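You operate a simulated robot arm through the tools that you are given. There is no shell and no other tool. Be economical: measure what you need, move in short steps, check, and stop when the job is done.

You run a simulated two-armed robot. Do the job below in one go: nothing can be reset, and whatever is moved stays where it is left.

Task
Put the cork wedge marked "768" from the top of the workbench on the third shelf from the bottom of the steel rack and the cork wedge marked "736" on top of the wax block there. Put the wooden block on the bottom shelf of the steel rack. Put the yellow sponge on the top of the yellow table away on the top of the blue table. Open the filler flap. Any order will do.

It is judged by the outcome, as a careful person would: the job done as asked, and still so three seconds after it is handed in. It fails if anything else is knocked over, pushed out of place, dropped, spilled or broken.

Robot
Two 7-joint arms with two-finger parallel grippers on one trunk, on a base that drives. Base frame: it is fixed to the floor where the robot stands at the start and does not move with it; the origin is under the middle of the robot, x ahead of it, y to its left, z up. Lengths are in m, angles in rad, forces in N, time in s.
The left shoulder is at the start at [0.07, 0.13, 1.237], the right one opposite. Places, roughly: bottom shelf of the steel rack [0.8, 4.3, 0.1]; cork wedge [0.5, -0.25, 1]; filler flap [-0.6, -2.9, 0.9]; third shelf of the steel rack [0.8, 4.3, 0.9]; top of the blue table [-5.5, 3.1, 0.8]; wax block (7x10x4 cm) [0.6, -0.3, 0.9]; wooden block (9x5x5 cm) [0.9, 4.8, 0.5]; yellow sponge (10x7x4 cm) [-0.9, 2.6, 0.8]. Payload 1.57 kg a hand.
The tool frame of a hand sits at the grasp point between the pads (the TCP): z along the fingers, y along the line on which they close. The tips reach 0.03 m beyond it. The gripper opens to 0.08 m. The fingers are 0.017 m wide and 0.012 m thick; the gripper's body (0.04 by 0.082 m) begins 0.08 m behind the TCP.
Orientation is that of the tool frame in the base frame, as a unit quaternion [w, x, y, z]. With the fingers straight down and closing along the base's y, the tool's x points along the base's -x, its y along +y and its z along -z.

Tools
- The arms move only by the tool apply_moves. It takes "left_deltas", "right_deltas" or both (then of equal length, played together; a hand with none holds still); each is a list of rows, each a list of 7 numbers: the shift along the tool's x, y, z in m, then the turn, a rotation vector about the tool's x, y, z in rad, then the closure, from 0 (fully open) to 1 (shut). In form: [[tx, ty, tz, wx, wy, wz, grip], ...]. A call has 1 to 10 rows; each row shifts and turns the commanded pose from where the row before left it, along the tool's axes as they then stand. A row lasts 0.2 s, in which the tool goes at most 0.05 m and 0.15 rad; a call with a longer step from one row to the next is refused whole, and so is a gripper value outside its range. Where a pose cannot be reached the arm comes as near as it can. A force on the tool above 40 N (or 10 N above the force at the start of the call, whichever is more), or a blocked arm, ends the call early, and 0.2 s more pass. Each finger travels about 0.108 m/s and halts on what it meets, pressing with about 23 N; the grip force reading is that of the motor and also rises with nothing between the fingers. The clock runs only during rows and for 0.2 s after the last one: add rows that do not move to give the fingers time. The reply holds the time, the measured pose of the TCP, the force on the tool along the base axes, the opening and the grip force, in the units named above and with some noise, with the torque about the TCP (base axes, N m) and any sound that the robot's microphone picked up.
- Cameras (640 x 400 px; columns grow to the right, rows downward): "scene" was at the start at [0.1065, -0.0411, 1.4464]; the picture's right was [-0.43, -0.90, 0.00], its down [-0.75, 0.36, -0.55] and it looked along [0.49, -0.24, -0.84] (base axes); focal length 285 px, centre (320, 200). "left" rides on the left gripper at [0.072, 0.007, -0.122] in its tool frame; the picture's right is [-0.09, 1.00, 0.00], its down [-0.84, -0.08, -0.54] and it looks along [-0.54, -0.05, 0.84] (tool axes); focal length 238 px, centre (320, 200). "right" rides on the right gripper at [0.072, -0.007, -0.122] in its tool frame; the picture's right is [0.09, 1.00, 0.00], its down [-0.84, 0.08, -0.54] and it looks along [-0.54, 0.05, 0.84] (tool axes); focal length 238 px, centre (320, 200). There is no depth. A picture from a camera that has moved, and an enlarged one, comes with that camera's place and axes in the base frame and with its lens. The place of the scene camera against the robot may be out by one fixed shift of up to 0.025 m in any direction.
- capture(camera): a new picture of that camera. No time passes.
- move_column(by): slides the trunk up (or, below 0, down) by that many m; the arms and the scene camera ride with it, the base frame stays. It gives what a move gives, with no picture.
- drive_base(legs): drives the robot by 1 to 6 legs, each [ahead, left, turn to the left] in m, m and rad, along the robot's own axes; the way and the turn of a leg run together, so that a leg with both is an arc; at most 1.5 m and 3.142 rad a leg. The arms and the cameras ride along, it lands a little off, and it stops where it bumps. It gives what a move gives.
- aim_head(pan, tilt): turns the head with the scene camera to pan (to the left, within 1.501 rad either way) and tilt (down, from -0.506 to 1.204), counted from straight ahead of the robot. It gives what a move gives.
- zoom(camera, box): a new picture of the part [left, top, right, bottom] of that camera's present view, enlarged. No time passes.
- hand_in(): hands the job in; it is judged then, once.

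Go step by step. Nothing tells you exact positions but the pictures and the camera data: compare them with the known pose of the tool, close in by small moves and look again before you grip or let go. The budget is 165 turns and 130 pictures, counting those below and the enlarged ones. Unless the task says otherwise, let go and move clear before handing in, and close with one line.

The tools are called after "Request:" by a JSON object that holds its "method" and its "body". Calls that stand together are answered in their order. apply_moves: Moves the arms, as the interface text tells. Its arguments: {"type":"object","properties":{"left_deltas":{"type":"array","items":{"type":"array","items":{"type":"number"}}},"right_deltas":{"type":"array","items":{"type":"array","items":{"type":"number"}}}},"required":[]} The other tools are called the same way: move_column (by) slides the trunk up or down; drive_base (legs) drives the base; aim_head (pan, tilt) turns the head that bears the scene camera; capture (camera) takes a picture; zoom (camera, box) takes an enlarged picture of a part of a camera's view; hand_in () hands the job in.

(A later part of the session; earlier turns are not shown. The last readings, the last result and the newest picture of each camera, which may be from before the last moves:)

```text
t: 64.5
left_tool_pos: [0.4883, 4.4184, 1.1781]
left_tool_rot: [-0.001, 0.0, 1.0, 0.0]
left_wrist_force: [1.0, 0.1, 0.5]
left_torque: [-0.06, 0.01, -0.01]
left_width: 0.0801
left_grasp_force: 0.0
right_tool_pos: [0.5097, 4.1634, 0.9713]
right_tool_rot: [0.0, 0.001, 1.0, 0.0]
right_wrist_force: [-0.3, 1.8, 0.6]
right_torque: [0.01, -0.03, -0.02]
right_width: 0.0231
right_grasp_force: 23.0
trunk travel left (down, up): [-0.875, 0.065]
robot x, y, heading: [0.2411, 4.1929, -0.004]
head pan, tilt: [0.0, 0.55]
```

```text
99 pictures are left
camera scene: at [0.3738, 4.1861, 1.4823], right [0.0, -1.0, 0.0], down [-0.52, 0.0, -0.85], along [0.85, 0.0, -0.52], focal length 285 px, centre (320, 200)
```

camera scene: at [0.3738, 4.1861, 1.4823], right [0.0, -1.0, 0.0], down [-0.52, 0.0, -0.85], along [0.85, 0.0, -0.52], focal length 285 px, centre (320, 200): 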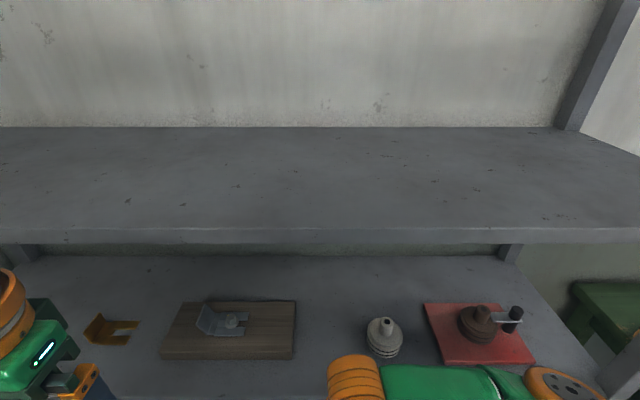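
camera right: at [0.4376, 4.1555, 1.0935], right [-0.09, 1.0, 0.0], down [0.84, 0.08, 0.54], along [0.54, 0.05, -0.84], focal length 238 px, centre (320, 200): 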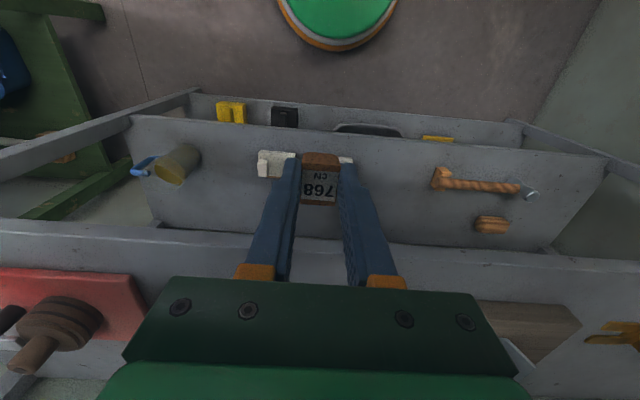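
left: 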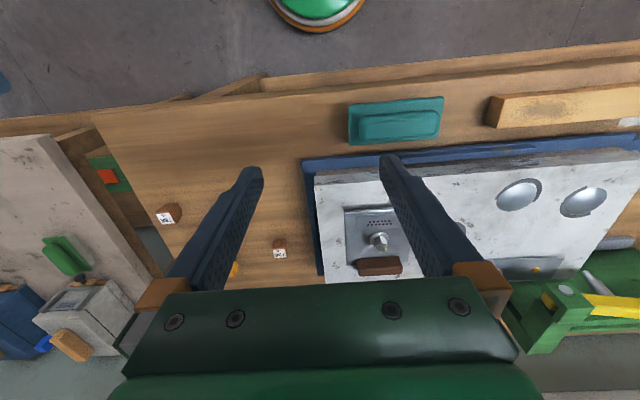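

Wrist top should pass about 5 cm below the upper shelf at TCP z≈0.95. I'll lower slightly and go in.

Request:
{"method": "apply_moves", "body": {"right_deltas": [[0, 0.01, 0.018, 0, 0, 0, 0.8], [-0.03, 0, 0, 0, 0, 0, 0.8], [-0.03, 0, 0, 0, 0, 0, 0.8], [-0.03, 0, 0, 0, 0, 0, 0.8], [-0.03, 0, 0, 0, 0, 0, 0.8], [-0.025, 0, 0, 0, 0, 0, 0.8], [0, 0, 0, 0, 0, 0, 0.8]]}}

Request:
{"method": "capture", "body": {"camera": "right"}}

Request:
{"method": "capture", "body": {"camera": "left"}}

```text
t: 66.1
left_tool_pos: [0.4876, 4.4187, 1.1794]
left_tool_rot: [-0.001, 0.0, 1.0, 0.001]
left_wrist_force: [0.1, 0.2, -0.6]
left_torque: [0.0, 0.0, -0.01]
left_width: 0.0801
left_grasp_force: 0.0
right_tool_pos: [0.6536, 4.1696, 0.9554]
right_tool_rot: [0.001, 0.001, 1.0, 0.0]
right_wrist_force: [-0.7, -0.4, 0.0]
right_torque: [-0.01, 0.0, 0.02]
right_width: 0.0235
right_grasp_force: 23.2
trunk travel left (down, up): [-0.875, 0.065]
robot x, y, heading: [0.2404, 4.1948, -0.003]
head pan, tilt: [0.0, 0.55]
```

```text
98 pictures are left
camera right: at [0.5821, 4.1625, 1.0769], right [-0.09, 1.0, 0.0], down [0.84, 0.08, 0.54], along [0.54, 0.05, -0.84], focal length 238 px, centre (320, 200)
```

right: 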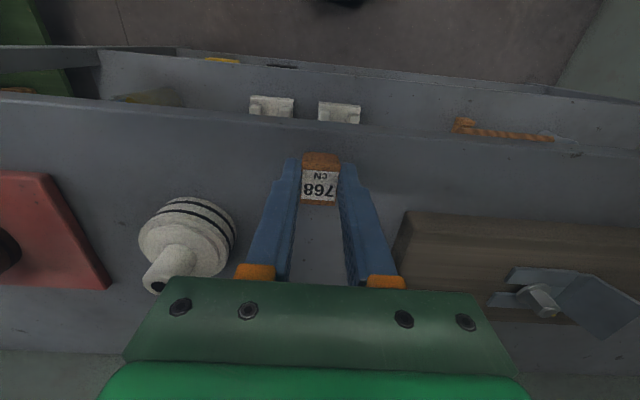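

```text
97 pictures are left
camera left: at [0.415, 4.424, 1.302], right [0.09, 1.0, 0.0], down [0.84, -0.08, 0.54], along [0.54, -0.05, -0.84], focal length 238 px, centre (320, 200)
```

left: 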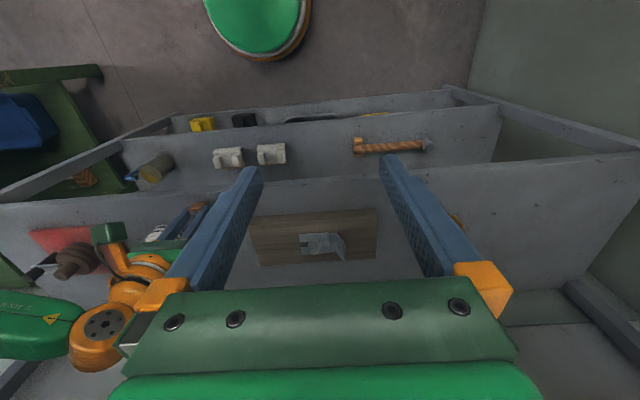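

The shelf edge looks closer than I estimated, so I'll zoom to locate it.

Request:
{"method": "zoom", "body": {"camera": "right", "box": [240, 90, 400, 190]}}

```text
4.00 times, centred on (320, 140) of right
camera zoom: at [0.5821, 4.1625, 1.0769], right [-0.09, 1.0, 0.0], down [0.84, 0.08, 0.54], along [0.54, 0.05, -0.84], focal length 953 px, centre (320, 440)
```

zoom: 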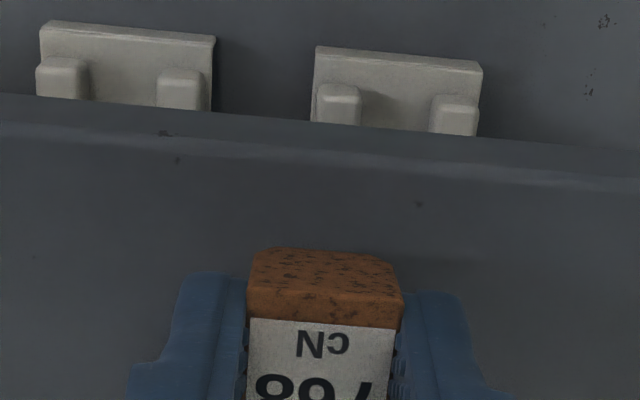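

Shelf edge is at x≈0.635. I'll go 3.5 cm deeper and then lower to contact.

Request:
{"method": "apply_moves", "body": {"right_deltas": [[-0.018, 0.004, 0, 0, 0, 0, 0.8], [-0.018, 0.004, 0, 0, 0, 0, 0.8], [0, 0, 0.008, 0, 0, 0, 0.8], [0, 0, 0.004, 0, 0, 0, 0.8], [0, 0, 0, 0, 0, 0, 0.8]]}}

Request:
{"method": "capture", "body": {"camera": "right"}}

```text
t: 67.3
left_tool_pos: [0.4843, 4.4182, 1.179]
left_tool_rot: [0.001, 0.0, 1.0, 0.001]
left_wrist_force: [-0.1, 0.7, 0.7]
left_torque: [0.01, -0.04, 0.0]
left_width: 0.08
left_grasp_force: 0.1
right_tool_pos: [0.689, 4.1784, 0.944]
right_tool_rot: [0.003, 0.001, 1.0, 0.0]
right_wrist_force: [10.4, 1.3, 34.9]
right_torque: [0.03, -0.39, 0.0]
right_width: 0.0234
right_grasp_force: 23.0
trunk travel left (down, up): [-0.875, 0.065]
robot x, y, heading: [0.243, 4.192, -0.002]
head pan, tilt: [0.0, 0.55]
```

```text
95 pictures are left
camera right: at [0.6145, 4.1707, 1.0657], right [-0.09, 1.0, 0.0], down [0.83, 0.08, 0.55], along [0.55, 0.05, -0.84], focal length 238 px, centre (320, 200)
```

right: 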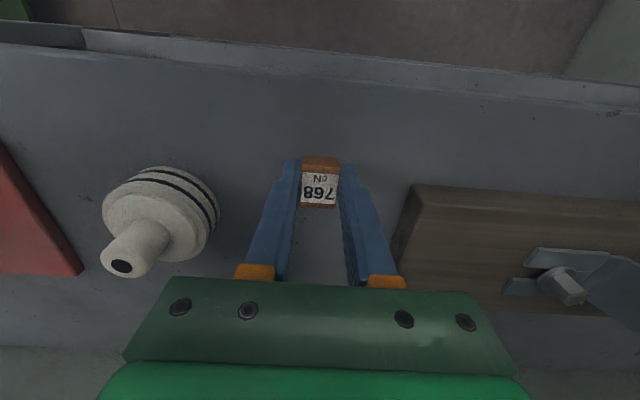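

Firm contact with the shelf. I'll ease off about 4 mm, open and rise slightly.

Request:
{"method": "apply_moves", "body": {"right_deltas": [[0, 0, -0.003, 0, 0, 0, 0.8], [0, 0, 0, 0, 0, 0, 0.8]]}}

```text
t: 67.9
left_tool_pos: [0.4861, 4.419, 1.1785]
left_tool_rot: [0.0, 0.0, 1.0, -0.001]
left_wrist_force: [0.1, -0.8, -0.1]
left_torque: [-0.02, 0.02, 0.0]
left_width: 0.0801
left_grasp_force: 0.1
right_tool_pos: [0.6872, 4.1792, 0.9436]
right_tool_rot: [-0.001, 0.001, 1.0, 0.0]
right_wrist_force: [-0.4, 0.1, 5.3]
right_torque: [0.02, 0.06, -0.01]
right_width: 0.0232
right_grasp_force: 23.4
trunk travel left (down, up): [-0.875, 0.065]
robot x, y, heading: [0.2382, 4.1927, 0.002]
head pan, tilt: [0.0, 0.55]
```

Request:
{"method": "apply_moves", "body": {"right_deltas": [[0, 0, 0, 0, 0, 0, 0.6], [0, 0, 0, 0, 0, 0, 0.4], [0, 0, -0.005, 0, 0, 0, 0.35], [0.03, 0, -0.005, 0, 0, 0, 0.35], [0.04, 0, 0, 0, 0, 0, 0.35], [0.04, 0, 0, 0, 0, 0, 0.35], [0.04, 0, 0, 0, 0, 0, 0.35]]}}

Request:
{"method": "capture", "body": {"camera": "right"}}

Request:
{"method": "capture", "body": {"camera": "left"}}

```text
t: 69.5
left_tool_pos: [0.4883, 4.4175, 1.1792]
left_tool_rot: [0.0, -0.001, 1.0, 0.0]
left_wrist_force: [0.3, 0.8, -0.2]
left_torque: [0.0, -0.01, 0.0]
left_width: 0.0799
left_grasp_force: 0.1
right_tool_pos: [0.5371, 4.1801, 0.9564]
right_tool_rot: [0.0, 0.002, 1.0, 0.0]
right_wrist_force: [0.1, 0.1, -1.0]
right_torque: [-0.01, 0.01, 0.0]
right_width: 0.0519
right_grasp_force: 0.0
trunk travel left (down, up): [-0.875, 0.065]
robot x, y, heading: [0.2475, 4.1969, 0.002]
head pan, tilt: [0.0, 0.55]
```

```text
94 pictures are left
camera right: at [0.4645, 4.1717, 1.077], right [-0.09, 1.0, 0.0], down [0.84, 0.07, 0.54], along [0.54, 0.05, -0.84], focal length 238 px, centre (320, 200)
```

right: 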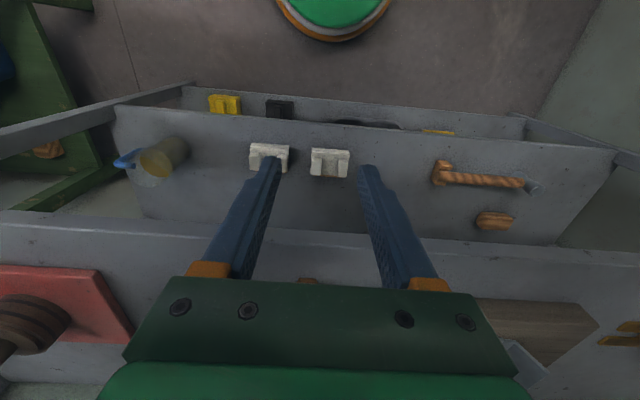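

```text
93 pictures are left
camera left: at [0.4144, 4.4239, 1.3021], right [0.09, 1.0, 0.0], down [0.84, -0.08, 0.54], along [0.54, -0.05, -0.84], focal length 238 px, centre (320, 200)
```

left: 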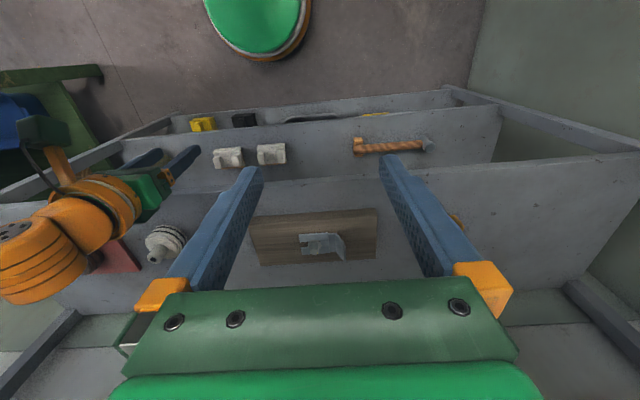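

The 768 wedge stands on the shelf. The wooden block is on the second shelf at about [0.84,4.73,0.53], with its long side along y. I'll retract the right hand and yaw the left hand 90° so it can close along x.

Request:
{"method": "apply_moves", "body": {"right_deltas": [[0.03, -0.02, -0.01, 0, 0, 0, 0.35], [0.02, -0.02, -0.01, 0, 0, 0, 0.35], [0.0, -0.02, -0.01, 0, 0, 0, 0.35], [0.0, -0.02, -0.01, 0, 0, 0, 0.35], [0.0, -0.02, -0.01, 0, 0, 0, 0.35], [0.0, -0.02, -0.01, 0, 0, 0, 0.35], [0.0, 0, 0, 0, 0, 0, 0.35], [0.0, 0, 0, 0, 0, 0, 0.35], [0.0, 0, 0, 0, 0, 0, 0.35], [0.0, 0, 0, 0, 0, 0, 0.35]], "left_deltas": [[0.01, 0, 0, 0, 0, 0.15, 0], [0.0, 0, 0, 0, 0, 0.15, 0], [0.0, 0, 0, 0, 0, 0.15, 0], [0.0, 0, 0, 0, 0, 0.15, 0], [0.0, 0, 0, 0, 0, 0.15, 0], [0.0, 0, 0, 0, 0, 0.15, 0], [0.0, 0, 0, 0, 0, 0.15, 0], [0.0, 0, 0, 0, 0, 0.15, 0], [0.0, 0, 0, 0, 0, 0.15, 0], [0.0, 0, 0, 0, 0, 0.15, 0]]}}

Request:
{"method": "drive_base", "body": {"legs": [[-0.08, 0.38, 0]]}}

Request:
{"method": "move_column", "body": {"by": -0.45}}

Request:
{"method": "aim_head", "body": {"pan": 0.3, "tilt": 0.6}}

Request:
{"method": "capture", "body": {"camera": "scene"}}

Request:
{"method": "capture", "body": {"camera": "left"}}

```text
t: 71.7
left_tool_pos: [0.479, 4.4169, 1.1783]
left_tool_rot: [0.0, 0.682, 0.731, 0.0]
left_wrist_force: [0.5, -0.2, -0.4]
left_torque: [0.01, 0.01, -0.02]
left_width: 0.0801
left_grasp_force: 0.2
right_tool_pos: [0.4876, 4.0593, 1.0154]
right_tool_rot: [0.001, 0.001, 1.0, 0.0]
right_wrist_force: [0.3, -0.2, 0.1]
right_torque: [0.03, 0.01, 0.01]
right_width: 0.0519
right_grasp_force: 0.1
trunk travel left (down, up): [-0.875, 0.065]
robot x, y, heading: [0.2409, 4.195, -0.002]
head pan, tilt: [0.0, 0.55]
```

```text
t: 74.2
left_tool_pos: [0.4033, 4.8105, 1.1782]
left_tool_rot: [-0.001, 0.683, 0.731, 0.0]
left_wrist_force: [0.4, 0.2, -0.5]
left_torque: [0.0, 0.01, 0.03]
left_width: 0.0802
left_grasp_force: 0.1
right_tool_pos: [0.4103, 4.4515, 1.0144]
right_tool_rot: [-0.001, 0.001, 1.0, 0.001]
right_wrist_force: [0.1, -0.4, 0.0]
right_torque: [0.0, -0.01, 0.0]
right_width: 0.0523
right_grasp_force: 0.0
trunk travel left (down, up): [-0.875, 0.065]
robot x, y, heading: [0.1644, 4.594, -0.005]
head pan, tilt: [0.0, 0.55]
```

```text
refused: -0.45 is not a number from -0.4 to 0.4
```

```text
t: 75.0
left_tool_pos: [0.4029, 4.8125, 1.1787]
left_tool_rot: [0.0, 0.683, 0.73, -0.001]
left_wrist_force: [1.1, 0.1, 0.3]
left_torque: [0.01, 0.01, 0.0]
left_width: 0.08
left_grasp_force: 0.0
right_tool_pos: [0.4083, 4.4542, 1.0157]
right_tool_rot: [0.0, 0.003, 1.0, 0.0]
right_wrist_force: [-0.8, 0.1, -0.4]
right_torque: [0.04, 0.0, 0.02]
right_width: 0.052
right_grasp_force: 0.1
trunk travel left (down, up): [-0.875, 0.065]
robot x, y, heading: [0.1599, 4.5955, -0.006]
head pan, tilt: [0.3, 0.6]
```

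```text
92 pictures are left
camera scene: at [0.2915, 4.607, 1.4778], right [0.29, -0.96, 0.0], down [-0.54, -0.16, -0.83], along [0.79, 0.24, -0.56], focal length 285 px, centre (320, 200)
```

scene: 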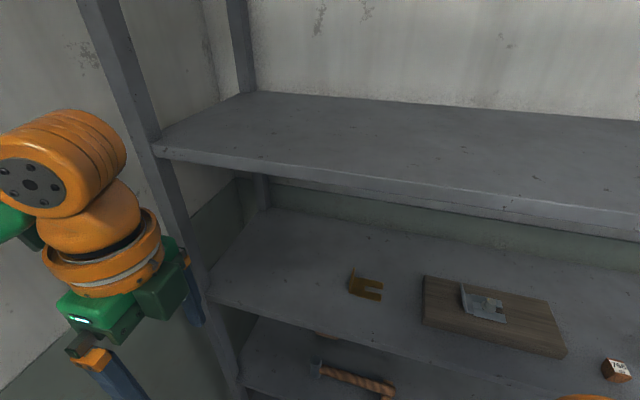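

```text
91 pictures are left
camera left: at [0.4039, 4.8843, 1.3013], right [1.0, -0.03, 0.0], down [-0.02, -0.84, 0.54], along [-0.01, -0.54, -0.84], focal length 238 px, centre (320, 200)
```

left: 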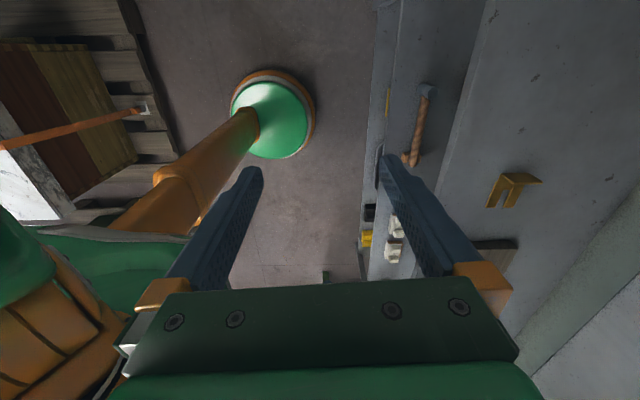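

I can see 768 standing on the shelf. Now I'll lower the trunk to the second shelf's level.

Request:
{"method": "move_column", "body": {"by": -0.4}}

Request:
{"method": "capture", "body": {"camera": "scene"}}

Request:
{"method": "capture", "body": {"camera": "right"}}

```text
t: 78.9
left_tool_pos: [0.402, 4.8127, 0.777]
left_tool_rot: [-0.001, 0.684, 0.73, 0.0]
left_wrist_force: [-0.5, 0.9, 0.2]
left_torque: [0.03, 0.0, 0.01]
left_width: 0.08
left_grasp_force: 0.0
right_tool_pos: [0.4096, 4.454, 0.6147]
right_tool_rot: [0.0, 0.002, 1.0, 0.0]
right_wrist_force: [0.3, -0.2, -0.4]
right_torque: [0.03, 0.0, -0.01]
right_width: 0.0517
right_grasp_force: 0.0
trunk travel left (down, up): [-0.475, 0.465]
robot x, y, heading: [0.1628, 4.5933, -0.003]
head pan, tilt: [0.3, 0.6]
```

```text
90 pictures are left
camera scene: at [0.2915, 4.6066, 1.0779], right [0.29, -0.96, 0.0], down [-0.54, -0.16, -0.83], along [0.79, 0.24, -0.56], focal length 285 px, centre (320, 200)
```

scene: 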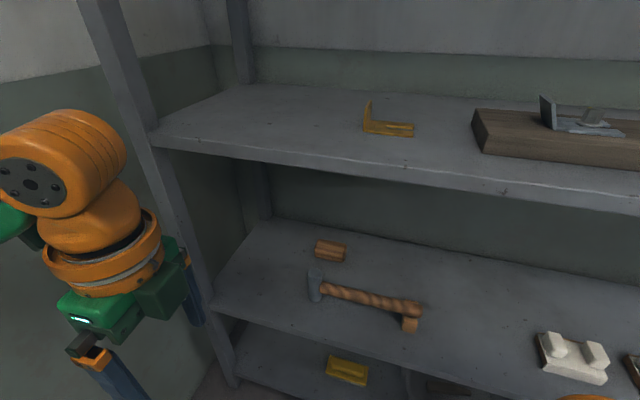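

```text
89 pictures are left
camera right: at [0.3369, 4.4469, 0.7371], right [-0.09, 1.0, 0.0], down [0.84, 0.07, 0.54], along [0.54, 0.05, -0.84], focal length 238 px, centre (320, 200)
```

right: 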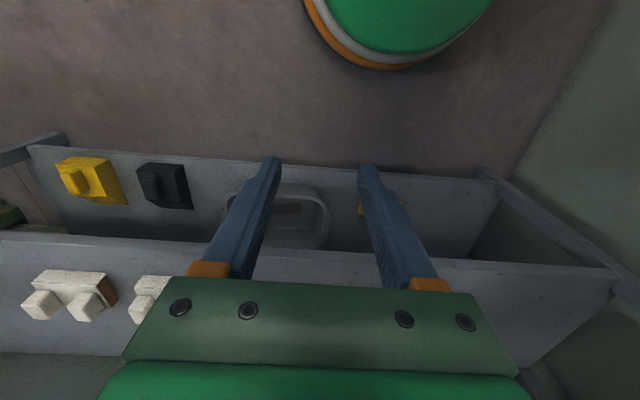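

The block lies behind a hammer on the second shelf. I'll zoom to measure it.

Request:
{"method": "zoom", "body": {"camera": "scene", "box": [270, 220, 430, 340]}}

```text
3.33 times, centred on (350, 280) of scene
camera zoom: at [0.2915, 4.6066, 1.0779], right [0.29, -0.96, 0.0], down [-0.54, -0.16, -0.83], along [0.79, 0.24, -0.56], focal length 951 px, centre (220, -67)
```

zoom: 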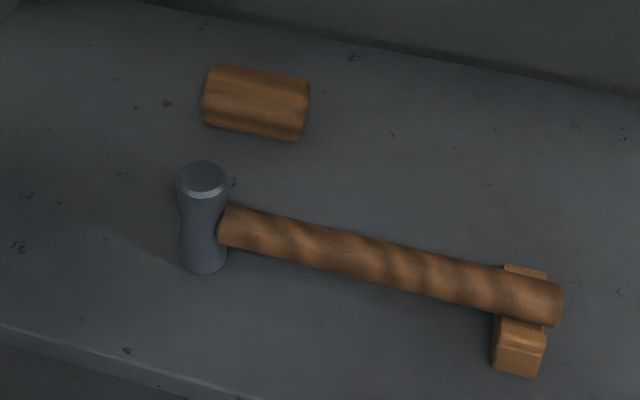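

The hammer head stands in front of the block at about [0.695,4.742]. I'll pull the right hand back and lower the left to z≈0.56 so it can enter at y≈4.82, left of the hammer.

Request:
{"method": "apply_moves", "body": {"right_deltas": [[0.02, -0.02, -0.01, 0, 0, 0, 0.35], [0.02, -0.02, -0.01, 0, 0, 0, 0.35], [0.02, -0.02, 0, 0, 0, 0, 0.35], [0.02, -0.02, 0, 0, 0, 0, 0.35], [0.02, -0.02, 0, 0, 0, 0, 0.35], [0, 0, 0, 0, 0, 0, 0.35]], "left_deltas": [[0, 0, 0.045, 0, 0, 0, 0], [0, 0, 0.045, 0, 0, 0, 0], [0, 0, 0.045, 0, 0, 0, 0], [0, 0, 0.045, 0, 0, 0, 0], [0, 0, 0.035, 0, 0, 0, 0], [0, 0, 0, 0, 0, 0, 0]]}}

Request:
{"method": "drive_base", "body": {"legs": [[0.15, 0, 0]]}}

Request:
{"method": "capture", "body": {"camera": "scene"}}

Request:
{"method": "capture", "body": {"camera": "left"}}

```text
t: 80.3
left_tool_pos: [0.4046, 4.8139, 0.5637]
left_tool_rot: [0.0, 0.683, 0.73, 0.001]
left_wrist_force: [-0.2, -0.4, 1.4]
left_torque: [-0.02, -0.02, 0.0]
left_width: 0.0799
left_grasp_force: 0.0
left hand out of reach, approached as far as the arm can: row 3
right_tool_pos: [0.3959, 4.3509, 0.6407]
right_tool_rot: [-0.001, 0.002, 1.0, 0.001]
right_wrist_force: [-0.9, -1.2, -1.7]
right_torque: [-0.02, 0.0, 0.02]
right_width: 0.0518
right_grasp_force: 0.0
right hand out of reach, approached as far as the arm can: row 1, 2, 3, 4, 5
trunk travel left (down, up): [-0.475, 0.465]
robot x, y, heading: [0.1658, 4.5916, -0.005]
head pan, tilt: [0.3, 0.6]
```

```text
t: 81.6
left_tool_pos: [0.5558, 4.8115, 0.5628]
left_tool_rot: [-0.001, 0.683, 0.73, -0.001]
left_wrist_force: [0.5, -0.6, -0.2]
left_torque: [0.02, 0.01, -0.04]
left_width: 0.0799
left_grasp_force: 0.2
right_tool_pos: [0.5468, 4.3501, 0.6406]
right_tool_rot: [-0.001, 0.004, 1.0, 0.001]
right_wrist_force: [0.0, 0.1, -0.5]
right_torque: [-0.01, 0.01, 0.01]
right_width: 0.0519
right_grasp_force: 0.0
trunk travel left (down, up): [-0.475, 0.465]
robot x, y, heading: [0.3179, 4.5876, -0.004]
head pan, tilt: [0.3, 0.6]
```

```text
87 pictures are left
camera scene: at [0.4427, 4.6057, 1.0778], right [0.29, -0.96, 0.0], down [-0.54, -0.16, -0.82], along [0.79, 0.24, -0.57], focal length 285 px, centre (320, 200)
```

scene: 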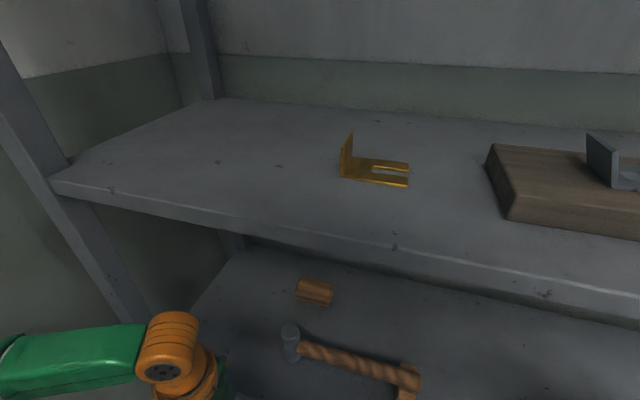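

```text
86 pictures are left
camera left: at [0.5572, 4.8837, 0.6872], right [1.0, -0.03, 0.0], down [-0.02, -0.84, 0.54], along [-0.02, -0.54, -0.84], focal length 238 px, centre (320, 200)
```

left: 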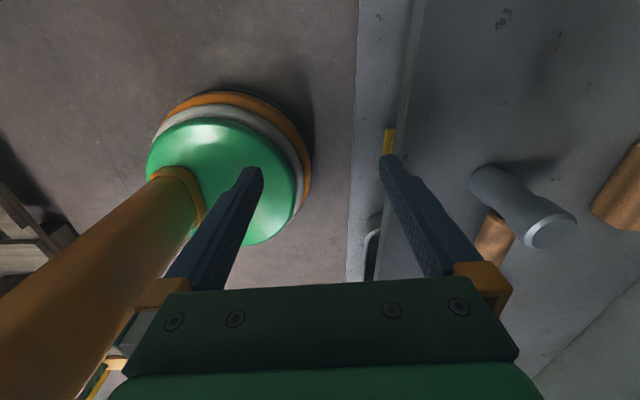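

The hammer head is nearer y≈4.78, so I'll enter at y≈4.855. First I'll lower the trunk a little more so the arm stays well below the third shelf.

Request:
{"method": "move_column", "body": {"by": -0.08}}

Request:
{"method": "apply_moves", "body": {"left_deltas": [[0.02, 0, -0.04, 0, 0, 0, 0], [0.02, 0, -0.037, 0, 0, 0, 0], [0.003, 0, 0, 0, 0, 0, 0], [0, 0.03, 0, 0, 0, 0, 0], [0, 0.03, 0, 0, 0, 0, 0], [0, 0, 0, 0, 0, 0, 0]]}}

Request:
{"method": "capture", "body": {"camera": "scene"}}

Request:
{"method": "capture", "body": {"camera": "left"}}

```text
t: 82.8
left_tool_pos: [0.5555, 4.8126, 0.4847]
left_tool_rot: [-0.001, 0.683, 0.73, -0.001]
left_wrist_force: [0.0, 0.2, 0.3]
left_torque: [0.01, 0.03, -0.04]
left_width: 0.0799
left_grasp_force: 0.1
right_tool_pos: [0.546, 4.3511, 0.5605]
right_tool_rot: [-0.001, 0.002, 1.0, 0.001]
right_wrist_force: [0.6, -0.1, -0.5]
right_torque: [0.02, 0.02, 0.01]
right_width: 0.0519
right_grasp_force: 0.1
trunk travel left (down, up): [-0.395, 0.545]
robot x, y, heading: [0.3138, 4.5924, -0.008]
head pan, tilt: [0.3, 0.6]
```

```text
t: 84.2
left_tool_pos: [0.6134, 4.8583, 0.5616]
left_tool_rot: [-0.002, 0.684, 0.73, -0.001]
left_wrist_force: [0.0, -0.1, 0.6]
left_torque: [-0.01, 0.05, -0.03]
left_width: 0.08
left_grasp_force: 0.0
right_tool_pos: [0.5464, 4.35, 0.5599]
right_tool_rot: [-0.001, 0.003, 1.0, 0.001]
right_wrist_force: [0.0, 0.1, -0.6]
right_torque: [-0.01, 0.03, -0.01]
right_width: 0.0519
right_grasp_force: 0.1
trunk travel left (down, up): [-0.395, 0.545]
robot x, y, heading: [0.3138, 4.592, -0.005]
head pan, tilt: [0.3, 0.6]
```

```text
85 pictures are left
camera scene: at [0.4421, 4.6057, 0.9979], right [0.29, -0.96, 0.0], down [-0.54, -0.16, -0.83], along [0.79, 0.24, -0.56], focal length 285 px, centre (320, 200)
```

scene: 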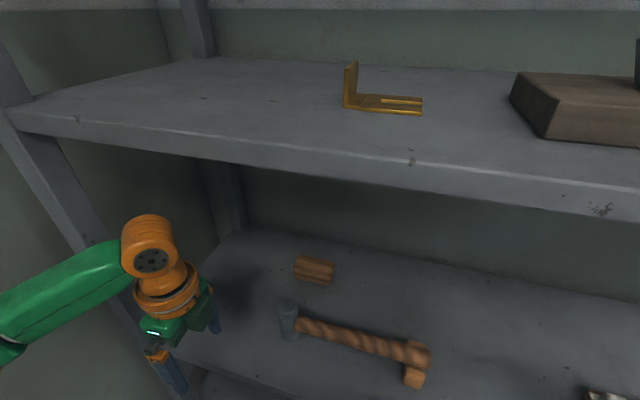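

```text
84 pictures are left
camera left: at [0.6141, 4.9303, 0.6851], right [1.0, -0.03, 0.0], down [-0.02, -0.84, 0.54], along [-0.02, -0.54, -0.84], focal length 238 px, centre (320, 200)
```

left: 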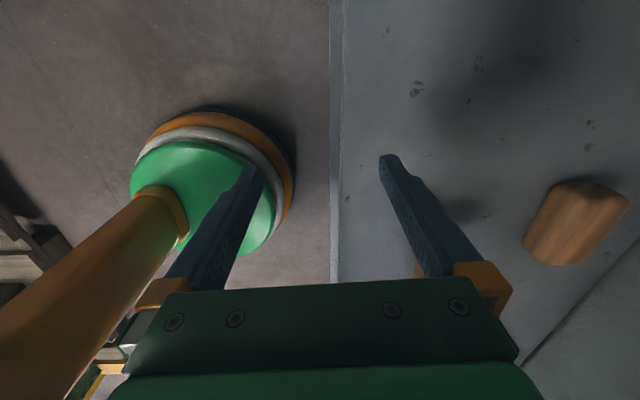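

The left arm now slopes down outward, clear of the shelf. I'll drive 0.07 m forward and extend the left hand in at y≈4.86.

Request:
{"method": "drive_base", "body": {"legs": [[0.07, 0, 0]]}}

Request:
{"method": "apply_moves", "body": {"left_deltas": [[0, 0.04, 0, 0, 0, 0, 0], [0, 0.04, 0, 0, 0, 0, 0], [0, 0.04, 0, 0, 0, 0, 0], [0, 0.03, 0, 0, 0, 0, 0], [0, 0, 0, 0, 0, 0, 0]]}}

Request:
{"method": "capture", "body": {"camera": "left"}}

Request:
{"method": "capture", "body": {"camera": "scene"}}

```text
t: 85.2
left_tool_pos: [0.6831, 4.8597, 0.5619]
left_tool_rot: [0.0, 0.683, 0.73, -0.001]
left_wrist_force: [0.0, -0.2, -0.3]
left_torque: [0.01, 0.04, 0.02]
left_width: 0.08
left_grasp_force: 0.1
right_tool_pos: [0.6168, 4.3505, 0.5589]
right_tool_rot: [-0.001, 0.003, 1.0, 0.001]
right_wrist_force: [-0.3, 0.0, -0.2]
right_torque: [-0.01, 0.05, -0.04]
right_width: 0.0522
right_grasp_force: 0.1
trunk travel left (down, up): [-0.395, 0.545]
robot x, y, heading: [0.3833, 4.5925, -0.008]
head pan, tilt: [0.3, 0.6]
```

```text
t: 86.4
left_tool_pos: [0.8342, 4.8703, 0.5605]
left_tool_rot: [-0.001, 0.683, 0.73, 0.001]
left_wrist_force: [-0.1, 0.4, -0.2]
left_torque: [0.0, -0.02, 0.01]
left_width: 0.0801
left_grasp_force: 0.0
right_tool_pos: [0.6195, 4.3496, 0.5597]
right_tool_rot: [-0.001, 0.002, 1.0, 0.0]
right_wrist_force: [-0.2, -0.2, 0.0]
right_torque: [0.01, -0.02, 0.02]
right_width: 0.0522
right_grasp_force: 0.1
trunk travel left (down, up): [-0.395, 0.545]
robot x, y, heading: [0.3862, 4.59, -0.004]
head pan, tilt: [0.3, 0.6]
```

```text
83 pictures are left
camera left: at [0.834, 4.9418, 0.6838], right [1.0, -0.03, 0.0], down [-0.02, -0.84, 0.54], along [-0.01, -0.54, -0.84], focal length 238 px, centre (320, 200)
```

left: 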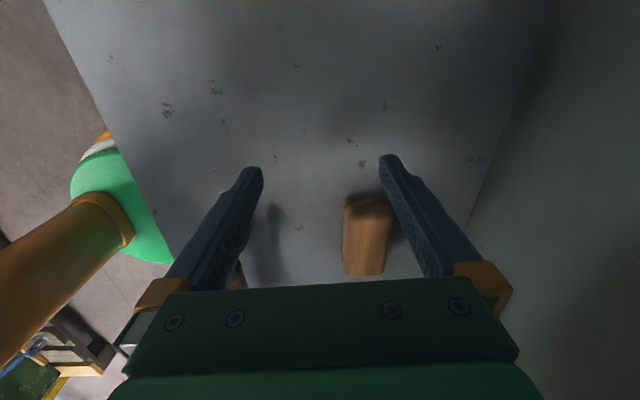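

```text
82 pictures are left
camera scene: at [0.5135, 4.6054, 0.9978], right [0.29, -0.96, 0.0], down [-0.54, -0.16, -0.83], along [0.79, 0.24, -0.56], focal length 285 px, centre (320, 200)
```

scene: 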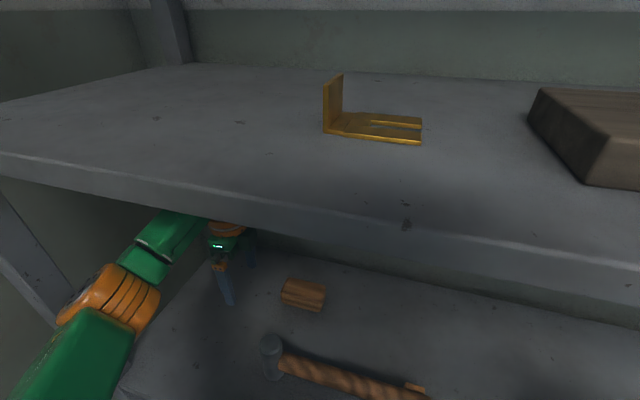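

Combining both cameras, the second shelf is lower than assumed (z≈0.445) and the block is at about [0.885,4.757]. I'll drive 4 cm in, shift the hand over the block at the present height, and look.

Request:
{"method": "drive_base", "body": {"legs": [[0.04, 0, 0]]}}

Request:
{"method": "apply_moves", "body": {"left_deltas": [[-0.035, 0.004, 0, 0, 0, 0, 0], [-0.035, 0.004, 0, 0, 0, 0, 0], [-0.02, 0, 0, 0, 0, 0, 0], [0, 0, 0, 0, 0, 0, 0]]}}

Request:
{"method": "capture", "body": {"camera": "left"}}

Request:
{"method": "capture", "body": {"camera": "scene"}}

```text
t: 87.5
left_tool_pos: [0.8697, 4.8706, 0.5607]
left_tool_rot: [0.0, 0.683, 0.731, 0.0]
left_wrist_force: [-0.4, -0.2, -0.7]
left_torque: [0.0, 0.02, 0.0]
left_width: 0.0802
left_grasp_force: 0.1
right_tool_pos: [0.6553, 4.3501, 0.5607]
right_tool_rot: [-0.001, 0.002, 1.0, 0.0]
right_wrist_force: [-1.2, 0.4, -0.1]
right_torque: [0.0, 0.02, 0.02]
right_width: 0.0518
right_grasp_force: 0.0
trunk travel left (down, up): [-0.395, 0.545]
robot x, y, heading: [0.4232, 4.5893, -0.005]
head pan, tilt: [0.3, 0.6]
stopped in leg 1: the robot was blocked; the commanded pose is now the measured one
```

```text
t: 88.5
left_tool_pos: [0.8826, 4.7806, 0.5588]
left_tool_rot: [0.0, 0.683, 0.731, 0.0]
left_wrist_force: [0.5, 0.2, -0.4]
left_torque: [0.02, -0.03, -0.01]
left_width: 0.0798
left_grasp_force: 0.1
right_tool_pos: [0.6557, 4.3498, 0.5608]
right_tool_rot: [-0.001, 0.002, 1.0, 0.001]
right_wrist_force: [0.0, 0.4, -1.0]
right_torque: [0.0, 0.0, 0.01]
right_width: 0.052
right_grasp_force: 0.0
trunk travel left (down, up): [-0.395, 0.545]
robot x, y, heading: [0.4229, 4.5885, -0.006]
head pan, tilt: [0.3, 0.6]
```

```text
81 pictures are left
camera left: at [0.8835, 4.852, 0.6819], right [1.0, -0.02, 0.0], down [-0.02, -0.84, 0.54], along [-0.01, -0.54, -0.84], focal length 238 px, centre (320, 200)
```

left: 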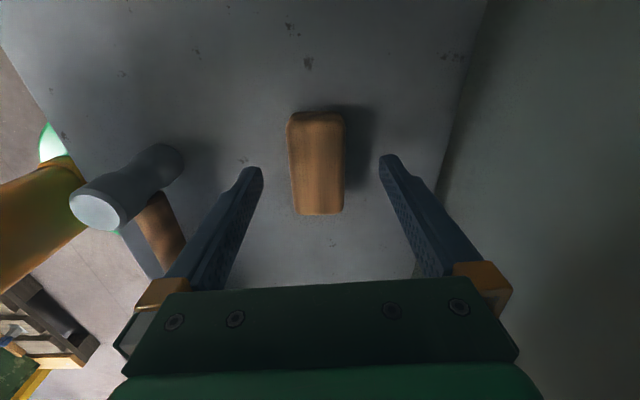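

```text
80 pictures are left
camera scene: at [0.5513, 4.6052, 0.9978], right [0.29, -0.96, 0.0], down [-0.54, -0.16, -0.82], along [0.79, 0.24, -0.57], focal length 285 px, centre (320, 200)
```

scene: 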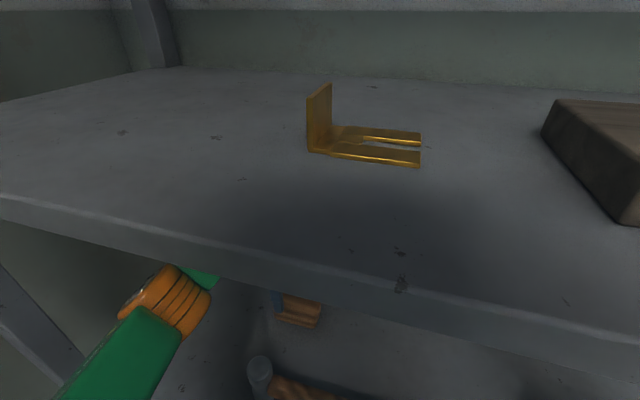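

Block centre is at about [0.879,4.756], top z≈0.49. I'll centre over it and descend partway, then check.

Request:
{"method": "apply_moves", "body": {"left_deltas": [[-0.024, -0.005, 0, 0, 0, 0, 0], [0, 0, 0.03, 0, 0, 0, 0], [0, 0, 0.025, 0, 0, 0, 0], [0, 0, 0, 0, 0, 0, 0]]}}

Request:
{"method": "capture", "body": {"camera": "left"}}

```text
t: 89.5
left_tool_pos: [0.8801, 4.7576, 0.5041]
left_tool_rot: [0.0, 0.683, 0.73, -0.001]
left_wrist_force: [-0.1, 0.2, 1.1]
left_torque: [-0.01, 0.01, 0.0]
left_width: 0.0799
left_grasp_force: 0.0
right_tool_pos: [0.6548, 4.35, 0.5601]
right_tool_rot: [-0.001, 0.002, 1.0, 0.001]
right_wrist_force: [0.1, -0.6, -0.7]
right_torque: [-0.01, 0.0, -0.01]
right_width: 0.052
right_grasp_force: 0.0
trunk travel left (down, up): [-0.395, 0.545]
robot x, y, heading: [0.4231, 4.5882, -0.007]
head pan, tilt: [0.3, 0.6]
```

```text
79 pictures are left
camera left: at [0.8812, 4.8295, 0.6275], right [1.0, -0.02, 0.0], down [-0.02, -0.84, 0.54], along [-0.01, -0.54, -0.84], focal length 238 px, centre (320, 200)
```

left: 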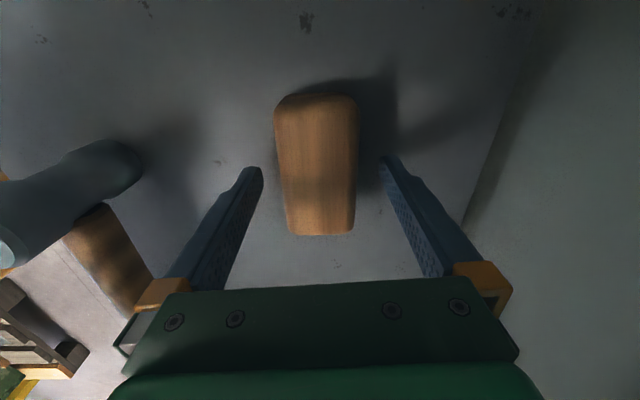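

Centred. I'll descend and grip.

Request:
{"method": "apply_moves", "body": {"left_deltas": [[0, 0, 0.012, 0, 0, 0, 0], [0, 0, 0.01, 0, 0, 0, 0], [0, 0, 0, 0, 0, 0, 0.3], [0, 0, 0, 0, 0, 0, 0.55], [0, 0, 0, 0, 0, 0, 0.55], [0, 0, 0, 0, 0, 0, 0.55]]}}

Request:
{"method": "capture", "body": {"camera": "left"}}

```text
t: 90.2
left_tool_pos: [0.8769, 4.7567, 0.4905]
left_tool_rot: [0.002, 0.683, 0.73, 0.003]
left_wrist_force: [-15.5, 0.6, 30.6]
left_torque: [-0.19, 1.7, -0.26]
left_width: 0.0697
left_grasp_force: 7.3
right_tool_pos: [0.652, 4.349, 0.5628]
right_tool_rot: [0.003, 0.002, 1.0, 0.001]
right_wrist_force: [0.1, -0.2, 0.2]
right_torque: [-0.02, 0.0, -0.02]
right_width: 0.0519
right_grasp_force: 0.1
trunk travel left (down, up): [-0.395, 0.545]
robot x, y, heading: [0.4239, 4.5914, -0.004]
head pan, tilt: [0.3, 0.6]
stopped in row 3 (left hand): the force on the tool passed its limit at 40 N (the readings are from after the stop); the commanded pose is now the measured one
```

```text
78 pictures are left
camera left: at [0.8776, 4.8279, 0.6136], right [1.0, -0.03, 0.01], down [-0.03, -0.84, 0.54], along [-0.01, -0.54, -0.84], focal length 238 px, centre (320, 200)
```

left: 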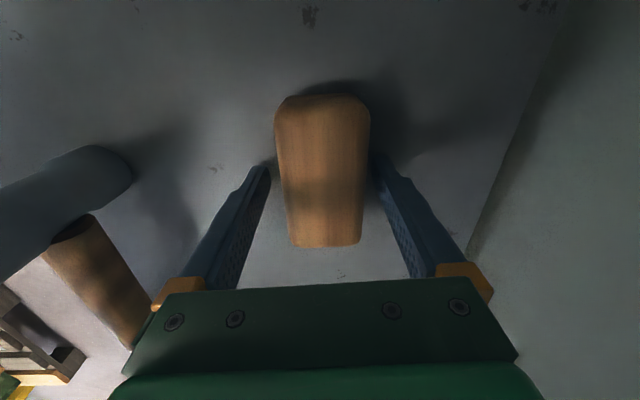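

The tips touched the shelf (z≈0.46). I'll raise 6 mm and close.

Request:
{"method": "apply_moves", "body": {"left_deltas": [[0, 0.003, -0.006, 0, 0, 0, 0.1], [0, 0, 0, 0, 0, 0, 0.3], [0, 0, 0, 0, 0, 0, 0.45], [0, 0, 0, 0, 0, 0, 0.55], [0, 0, 0, 0, 0, 0, 0.55], [0, 0, 0, 0, 0, 0, 0.55]]}}

Request:
{"method": "capture", "body": {"camera": "left"}}

```text
t: 91.6
left_tool_pos: [0.8841, 4.7574, 0.491]
left_tool_rot: [0.0, 0.683, 0.73, 0.0]
left_wrist_force: [0.2, -0.4, 0.2]
left_torque: [0.0, -0.05, 0.01]
left_width: 0.0479
left_grasp_force: 22.9
right_tool_pos: [0.6556, 4.3503, 0.5607]
right_tool_rot: [-0.001, 0.003, 1.0, 0.001]
right_wrist_force: [0.6, -0.8, 0.2]
right_torque: [0.01, 0.0, -0.01]
right_width: 0.0522
right_grasp_force: 0.1
trunk travel left (down, up): [-0.395, 0.545]
robot x, y, heading: [0.4246, 4.5901, -0.004]
head pan, tilt: [0.3, 0.6]
```

```text
77 pictures are left
camera left: at [0.8856, 4.8289, 0.6141], right [1.0, -0.03, 0.0], down [-0.02, -0.84, 0.54], along [-0.01, -0.54, -0.84], focal length 238 px, centre (320, 200)
```

left: 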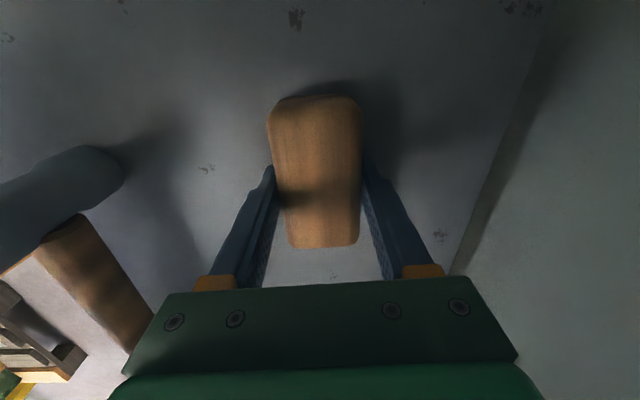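

Block gripped (48 mm). I'll lift it 4 cm, shift left around the hammer, and withdraw.

Request:
{"method": "apply_moves", "body": {"left_deltas": [[0, 0, -0.02, 0, 0, 0, 0.55], [0, 0, -0.02, 0, 0, 0, 0.55], [0.04, 0.002, 0, 0, 0, 0, 0.55], [0.04, 0.002, 0, 0, 0, 0, 0.55], [0.035, 0, 0, 0, 0, 0, 0.55], [0, -0.03, 0, 0, 0, 0, 0.55], [0, 0, 0, 0, 0, 0, 0.55]]}}

Request:
{"method": "capture", "body": {"camera": "left"}}

Request:
{"method": "capture", "body": {"camera": "scene"}}

```text
t: 93.2
left_tool_pos: [0.8525, 4.8729, 0.5307]
left_tool_rot: [0.001, 0.683, 0.73, 0.0]
left_wrist_force: [-0.2, 0.5, -0.9]
left_torque: [0.04, -0.02, -0.03]
left_width: 0.0477
left_grasp_force: 23.2
right_tool_pos: [0.6562, 4.3496, 0.5603]
right_tool_rot: [0.0, 0.003, 1.0, 0.001]
right_wrist_force: [0.4, -0.4, -0.6]
right_torque: [-0.02, -0.04, 0.0]
right_width: 0.0519
right_grasp_force: 0.1
trunk travel left (down, up): [-0.395, 0.545]
robot x, y, heading: [0.4248, 4.5917, -0.005]
head pan, tilt: [0.3, 0.6]
```

```text
76 pictures are left
camera left: at [0.8523, 4.944, 0.654], right [1.0, -0.03, 0.0], down [-0.02, -0.84, 0.54], along [-0.01, -0.54, -0.84], focal length 238 px, centre (320, 200)
```

left: 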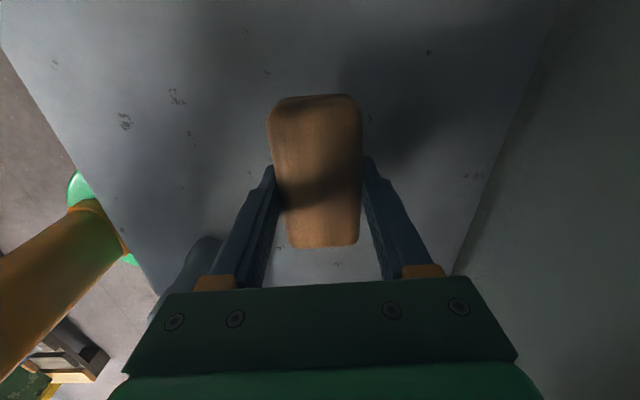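

```text
75 pictures are left
camera scene: at [0.5516, 4.6054, 0.9978], right [0.29, -0.96, 0.0], down [-0.54, -0.16, -0.82], along [0.79, 0.24, -0.57], focal length 285 px, centre (320, 200)
```

scene: 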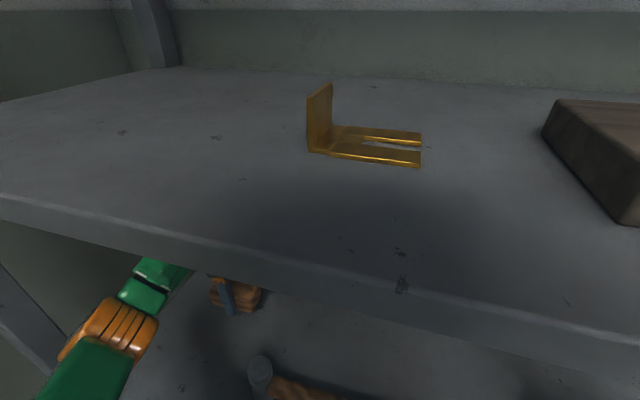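

The way out is clear, so I'll drive straight back.

Request:
{"method": "drive_base", "body": {"legs": [[-0.35, 0, 0]]}}

Request:
{"method": "aim_head", "body": {"pan": 0.0, "tilt": 0.7}}

Request:
{"method": "capture", "body": {"camera": "scene"}}

Request:
{"method": "capture", "body": {"camera": "left"}}

```text
t: 95.4
left_tool_pos: [0.5015, 4.8766, 0.5306]
left_tool_rot: [-0.001, 0.682, 0.732, -0.001]
left_wrist_force: [-0.8, 0.3, -0.9]
left_torque: [0.0, 0.0, 0.01]
left_width: 0.0479
left_grasp_force: 23.2
right_tool_pos: [0.3087, 4.3518, 0.5597]
right_tool_rot: [-0.001, 0.0, 1.0, 0.001]
right_wrist_force: [0.2, 0.5, -0.2]
right_torque: [0.03, -0.01, 0.04]
right_width: 0.0523
right_grasp_force: 0.1
trunk travel left (down, up): [-0.395, 0.545]
robot x, y, heading: [0.075, 4.5898, 0.002]
head pan, tilt: [0.3, 0.6]
```

```text
t: 96.2
left_tool_pos: [0.5006, 4.8766, 0.5306]
left_tool_rot: [0.0, 0.682, 0.731, -0.001]
left_wrist_force: [0.5, 0.2, -1.4]
left_torque: [0.0, 0.01, -0.01]
left_width: 0.0476
left_grasp_force: 22.5
right_tool_pos: [0.3091, 4.3536, 0.5601]
right_tool_rot: [-0.001, 0.0, 1.0, 0.001]
right_wrist_force: [0.8, -0.8, -0.7]
right_torque: [0.01, -0.02, 0.01]
right_width: 0.0519
right_grasp_force: 0.1
trunk travel left (down, up): [-0.395, 0.545]
robot x, y, heading: [0.0741, 4.5928, 0.002]
head pan, tilt: [0.0, 0.7]
```

```text
74 pictures are left
camera scene: at [0.2033, 4.5808, 0.9892], right [0.0, -1.0, 0.0], down [-0.64, 0.0, -0.76], along [0.76, 0.0, -0.64], focal length 285 px, centre (320, 200)
```

scene: 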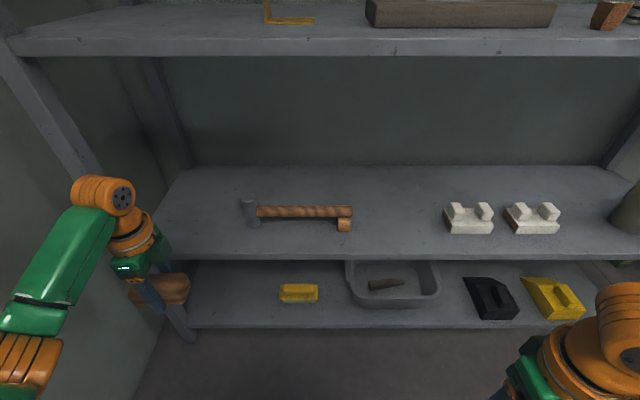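

```text
73 pictures are left
camera left: at [0.5021, 4.9467, 0.654], right [1.0, -0.02, 0.0], down [-0.02, -0.84, 0.54], along [-0.01, -0.54, -0.84], focal length 238 px, centre (320, 200)
```

left: 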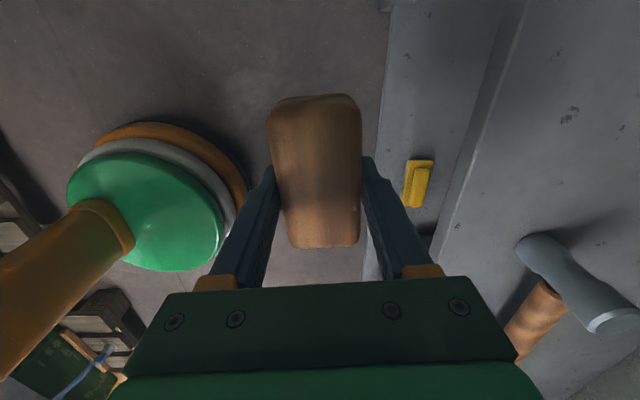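

The left part of the bottom shelf is free at y≈4.83. I'll lower the trunk and measure the vertical gap there.

Request:
{"method": "drive_base", "body": {"legs": [[0, -0.04, 0]]}}

Request:
{"method": "move_column", "body": {"by": -0.36}}

Request:
{"method": "aim_head", "body": {"pan": 0.4, "tilt": 0.4}}

Request:
{"method": "capture", "body": {"camera": "scene"}}

Request:
{"method": "capture", "body": {"camera": "left"}}

```text
t: 97.1
left_tool_pos: [0.5007, 4.8341, 0.5305]
left_tool_rot: [-0.001, 0.681, 0.732, 0.001]
left_wrist_force: [0.1, 0.3, -0.7]
left_torque: [-0.01, 0.01, -0.02]
left_width: 0.0476
left_grasp_force: 23.1
right_tool_pos: [0.3087, 4.3115, 0.5605]
right_tool_rot: [-0.001, 0.001, 1.0, 0.0]
right_wrist_force: [-0.8, -0.3, 0.2]
right_torque: [0.05, -0.01, -0.02]
right_width: 0.0522
right_grasp_force: 0.0
trunk travel left (down, up): [-0.395, 0.545]
robot x, y, heading: [0.0754, 4.5521, -0.0]
head pan, tilt: [0.0, 0.7]
```

```text
t: 100.6
left_tool_pos: [0.5011, 4.8348, 0.171]
left_tool_rot: [0.0, 0.681, 0.732, 0.0]
left_wrist_force: [0.9, -0.5, -0.5]
left_torque: [-0.02, -0.02, 0.0]
left_width: 0.0475
left_grasp_force: 23.1
right_tool_pos: [0.309, 4.3117, 0.2002]
right_tool_rot: [-0.001, 0.0, 1.0, 0.001]
right_wrist_force: [0.4, -0.2, -0.4]
right_torque: [-0.03, -0.05, 0.01]
right_width: 0.0519
right_grasp_force: 0.0
trunk travel left (down, up): [-0.035, 0.905]
robot x, y, heading: [0.0783, 4.5516, -0.003]
head pan, tilt: [0.0, 0.7]
```

```text
t: 101.5
left_tool_pos: [0.5012, 4.835, 0.1706]
left_tool_rot: [0.001, 0.681, 0.732, 0.0]
left_wrist_force: [0.7, 0.7, -0.6]
left_torque: [-0.01, 0.04, -0.02]
left_width: 0.0476
left_grasp_force: 22.9
right_tool_pos: [0.3081, 4.312, 0.2011]
right_tool_rot: [-0.001, 0.0, 1.0, 0.001]
right_wrist_force: [0.1, 0.5, 0.1]
right_torque: [0.03, 0.0, -0.02]
right_width: 0.052
right_grasp_force: 0.0
trunk travel left (down, up): [-0.035, 0.905]
robot x, y, heading: [0.0756, 4.5503, -0.002]
head pan, tilt: [0.4, 0.4]
```

```text
72 pictures are left
camera scene: at [0.2036, 4.5767, 0.656], right [0.39, -0.92, 0.0], down [-0.36, -0.15, -0.92], along [0.85, 0.36, -0.39], focal length 285 px, centre (320, 200)
```

scene: 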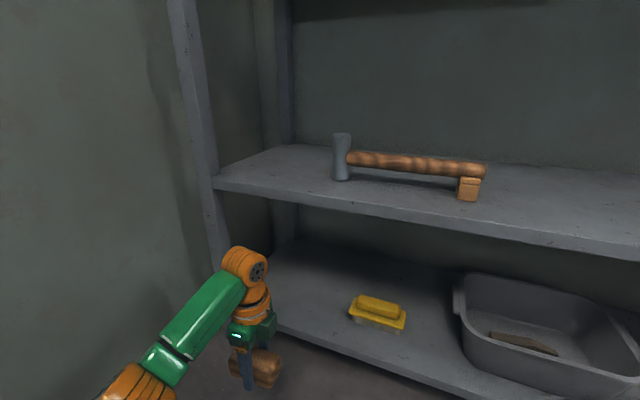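

```text
71 pictures are left
camera left: at [0.5021, 4.9066, 0.294], right [1.0, -0.02, 0.0], down [-0.02, -0.84, 0.54], along [-0.01, -0.54, -0.84], focal length 238 px, centre (320, 200)
```

left: 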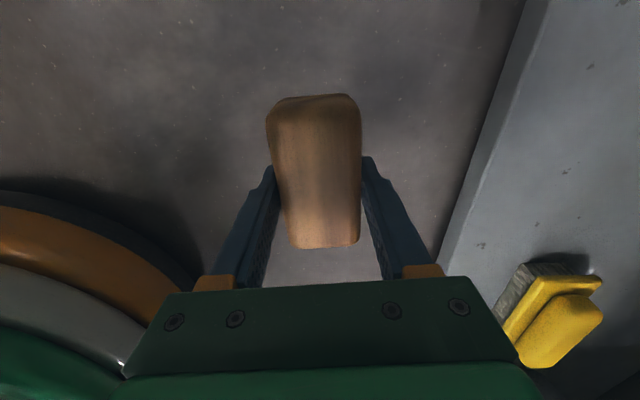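

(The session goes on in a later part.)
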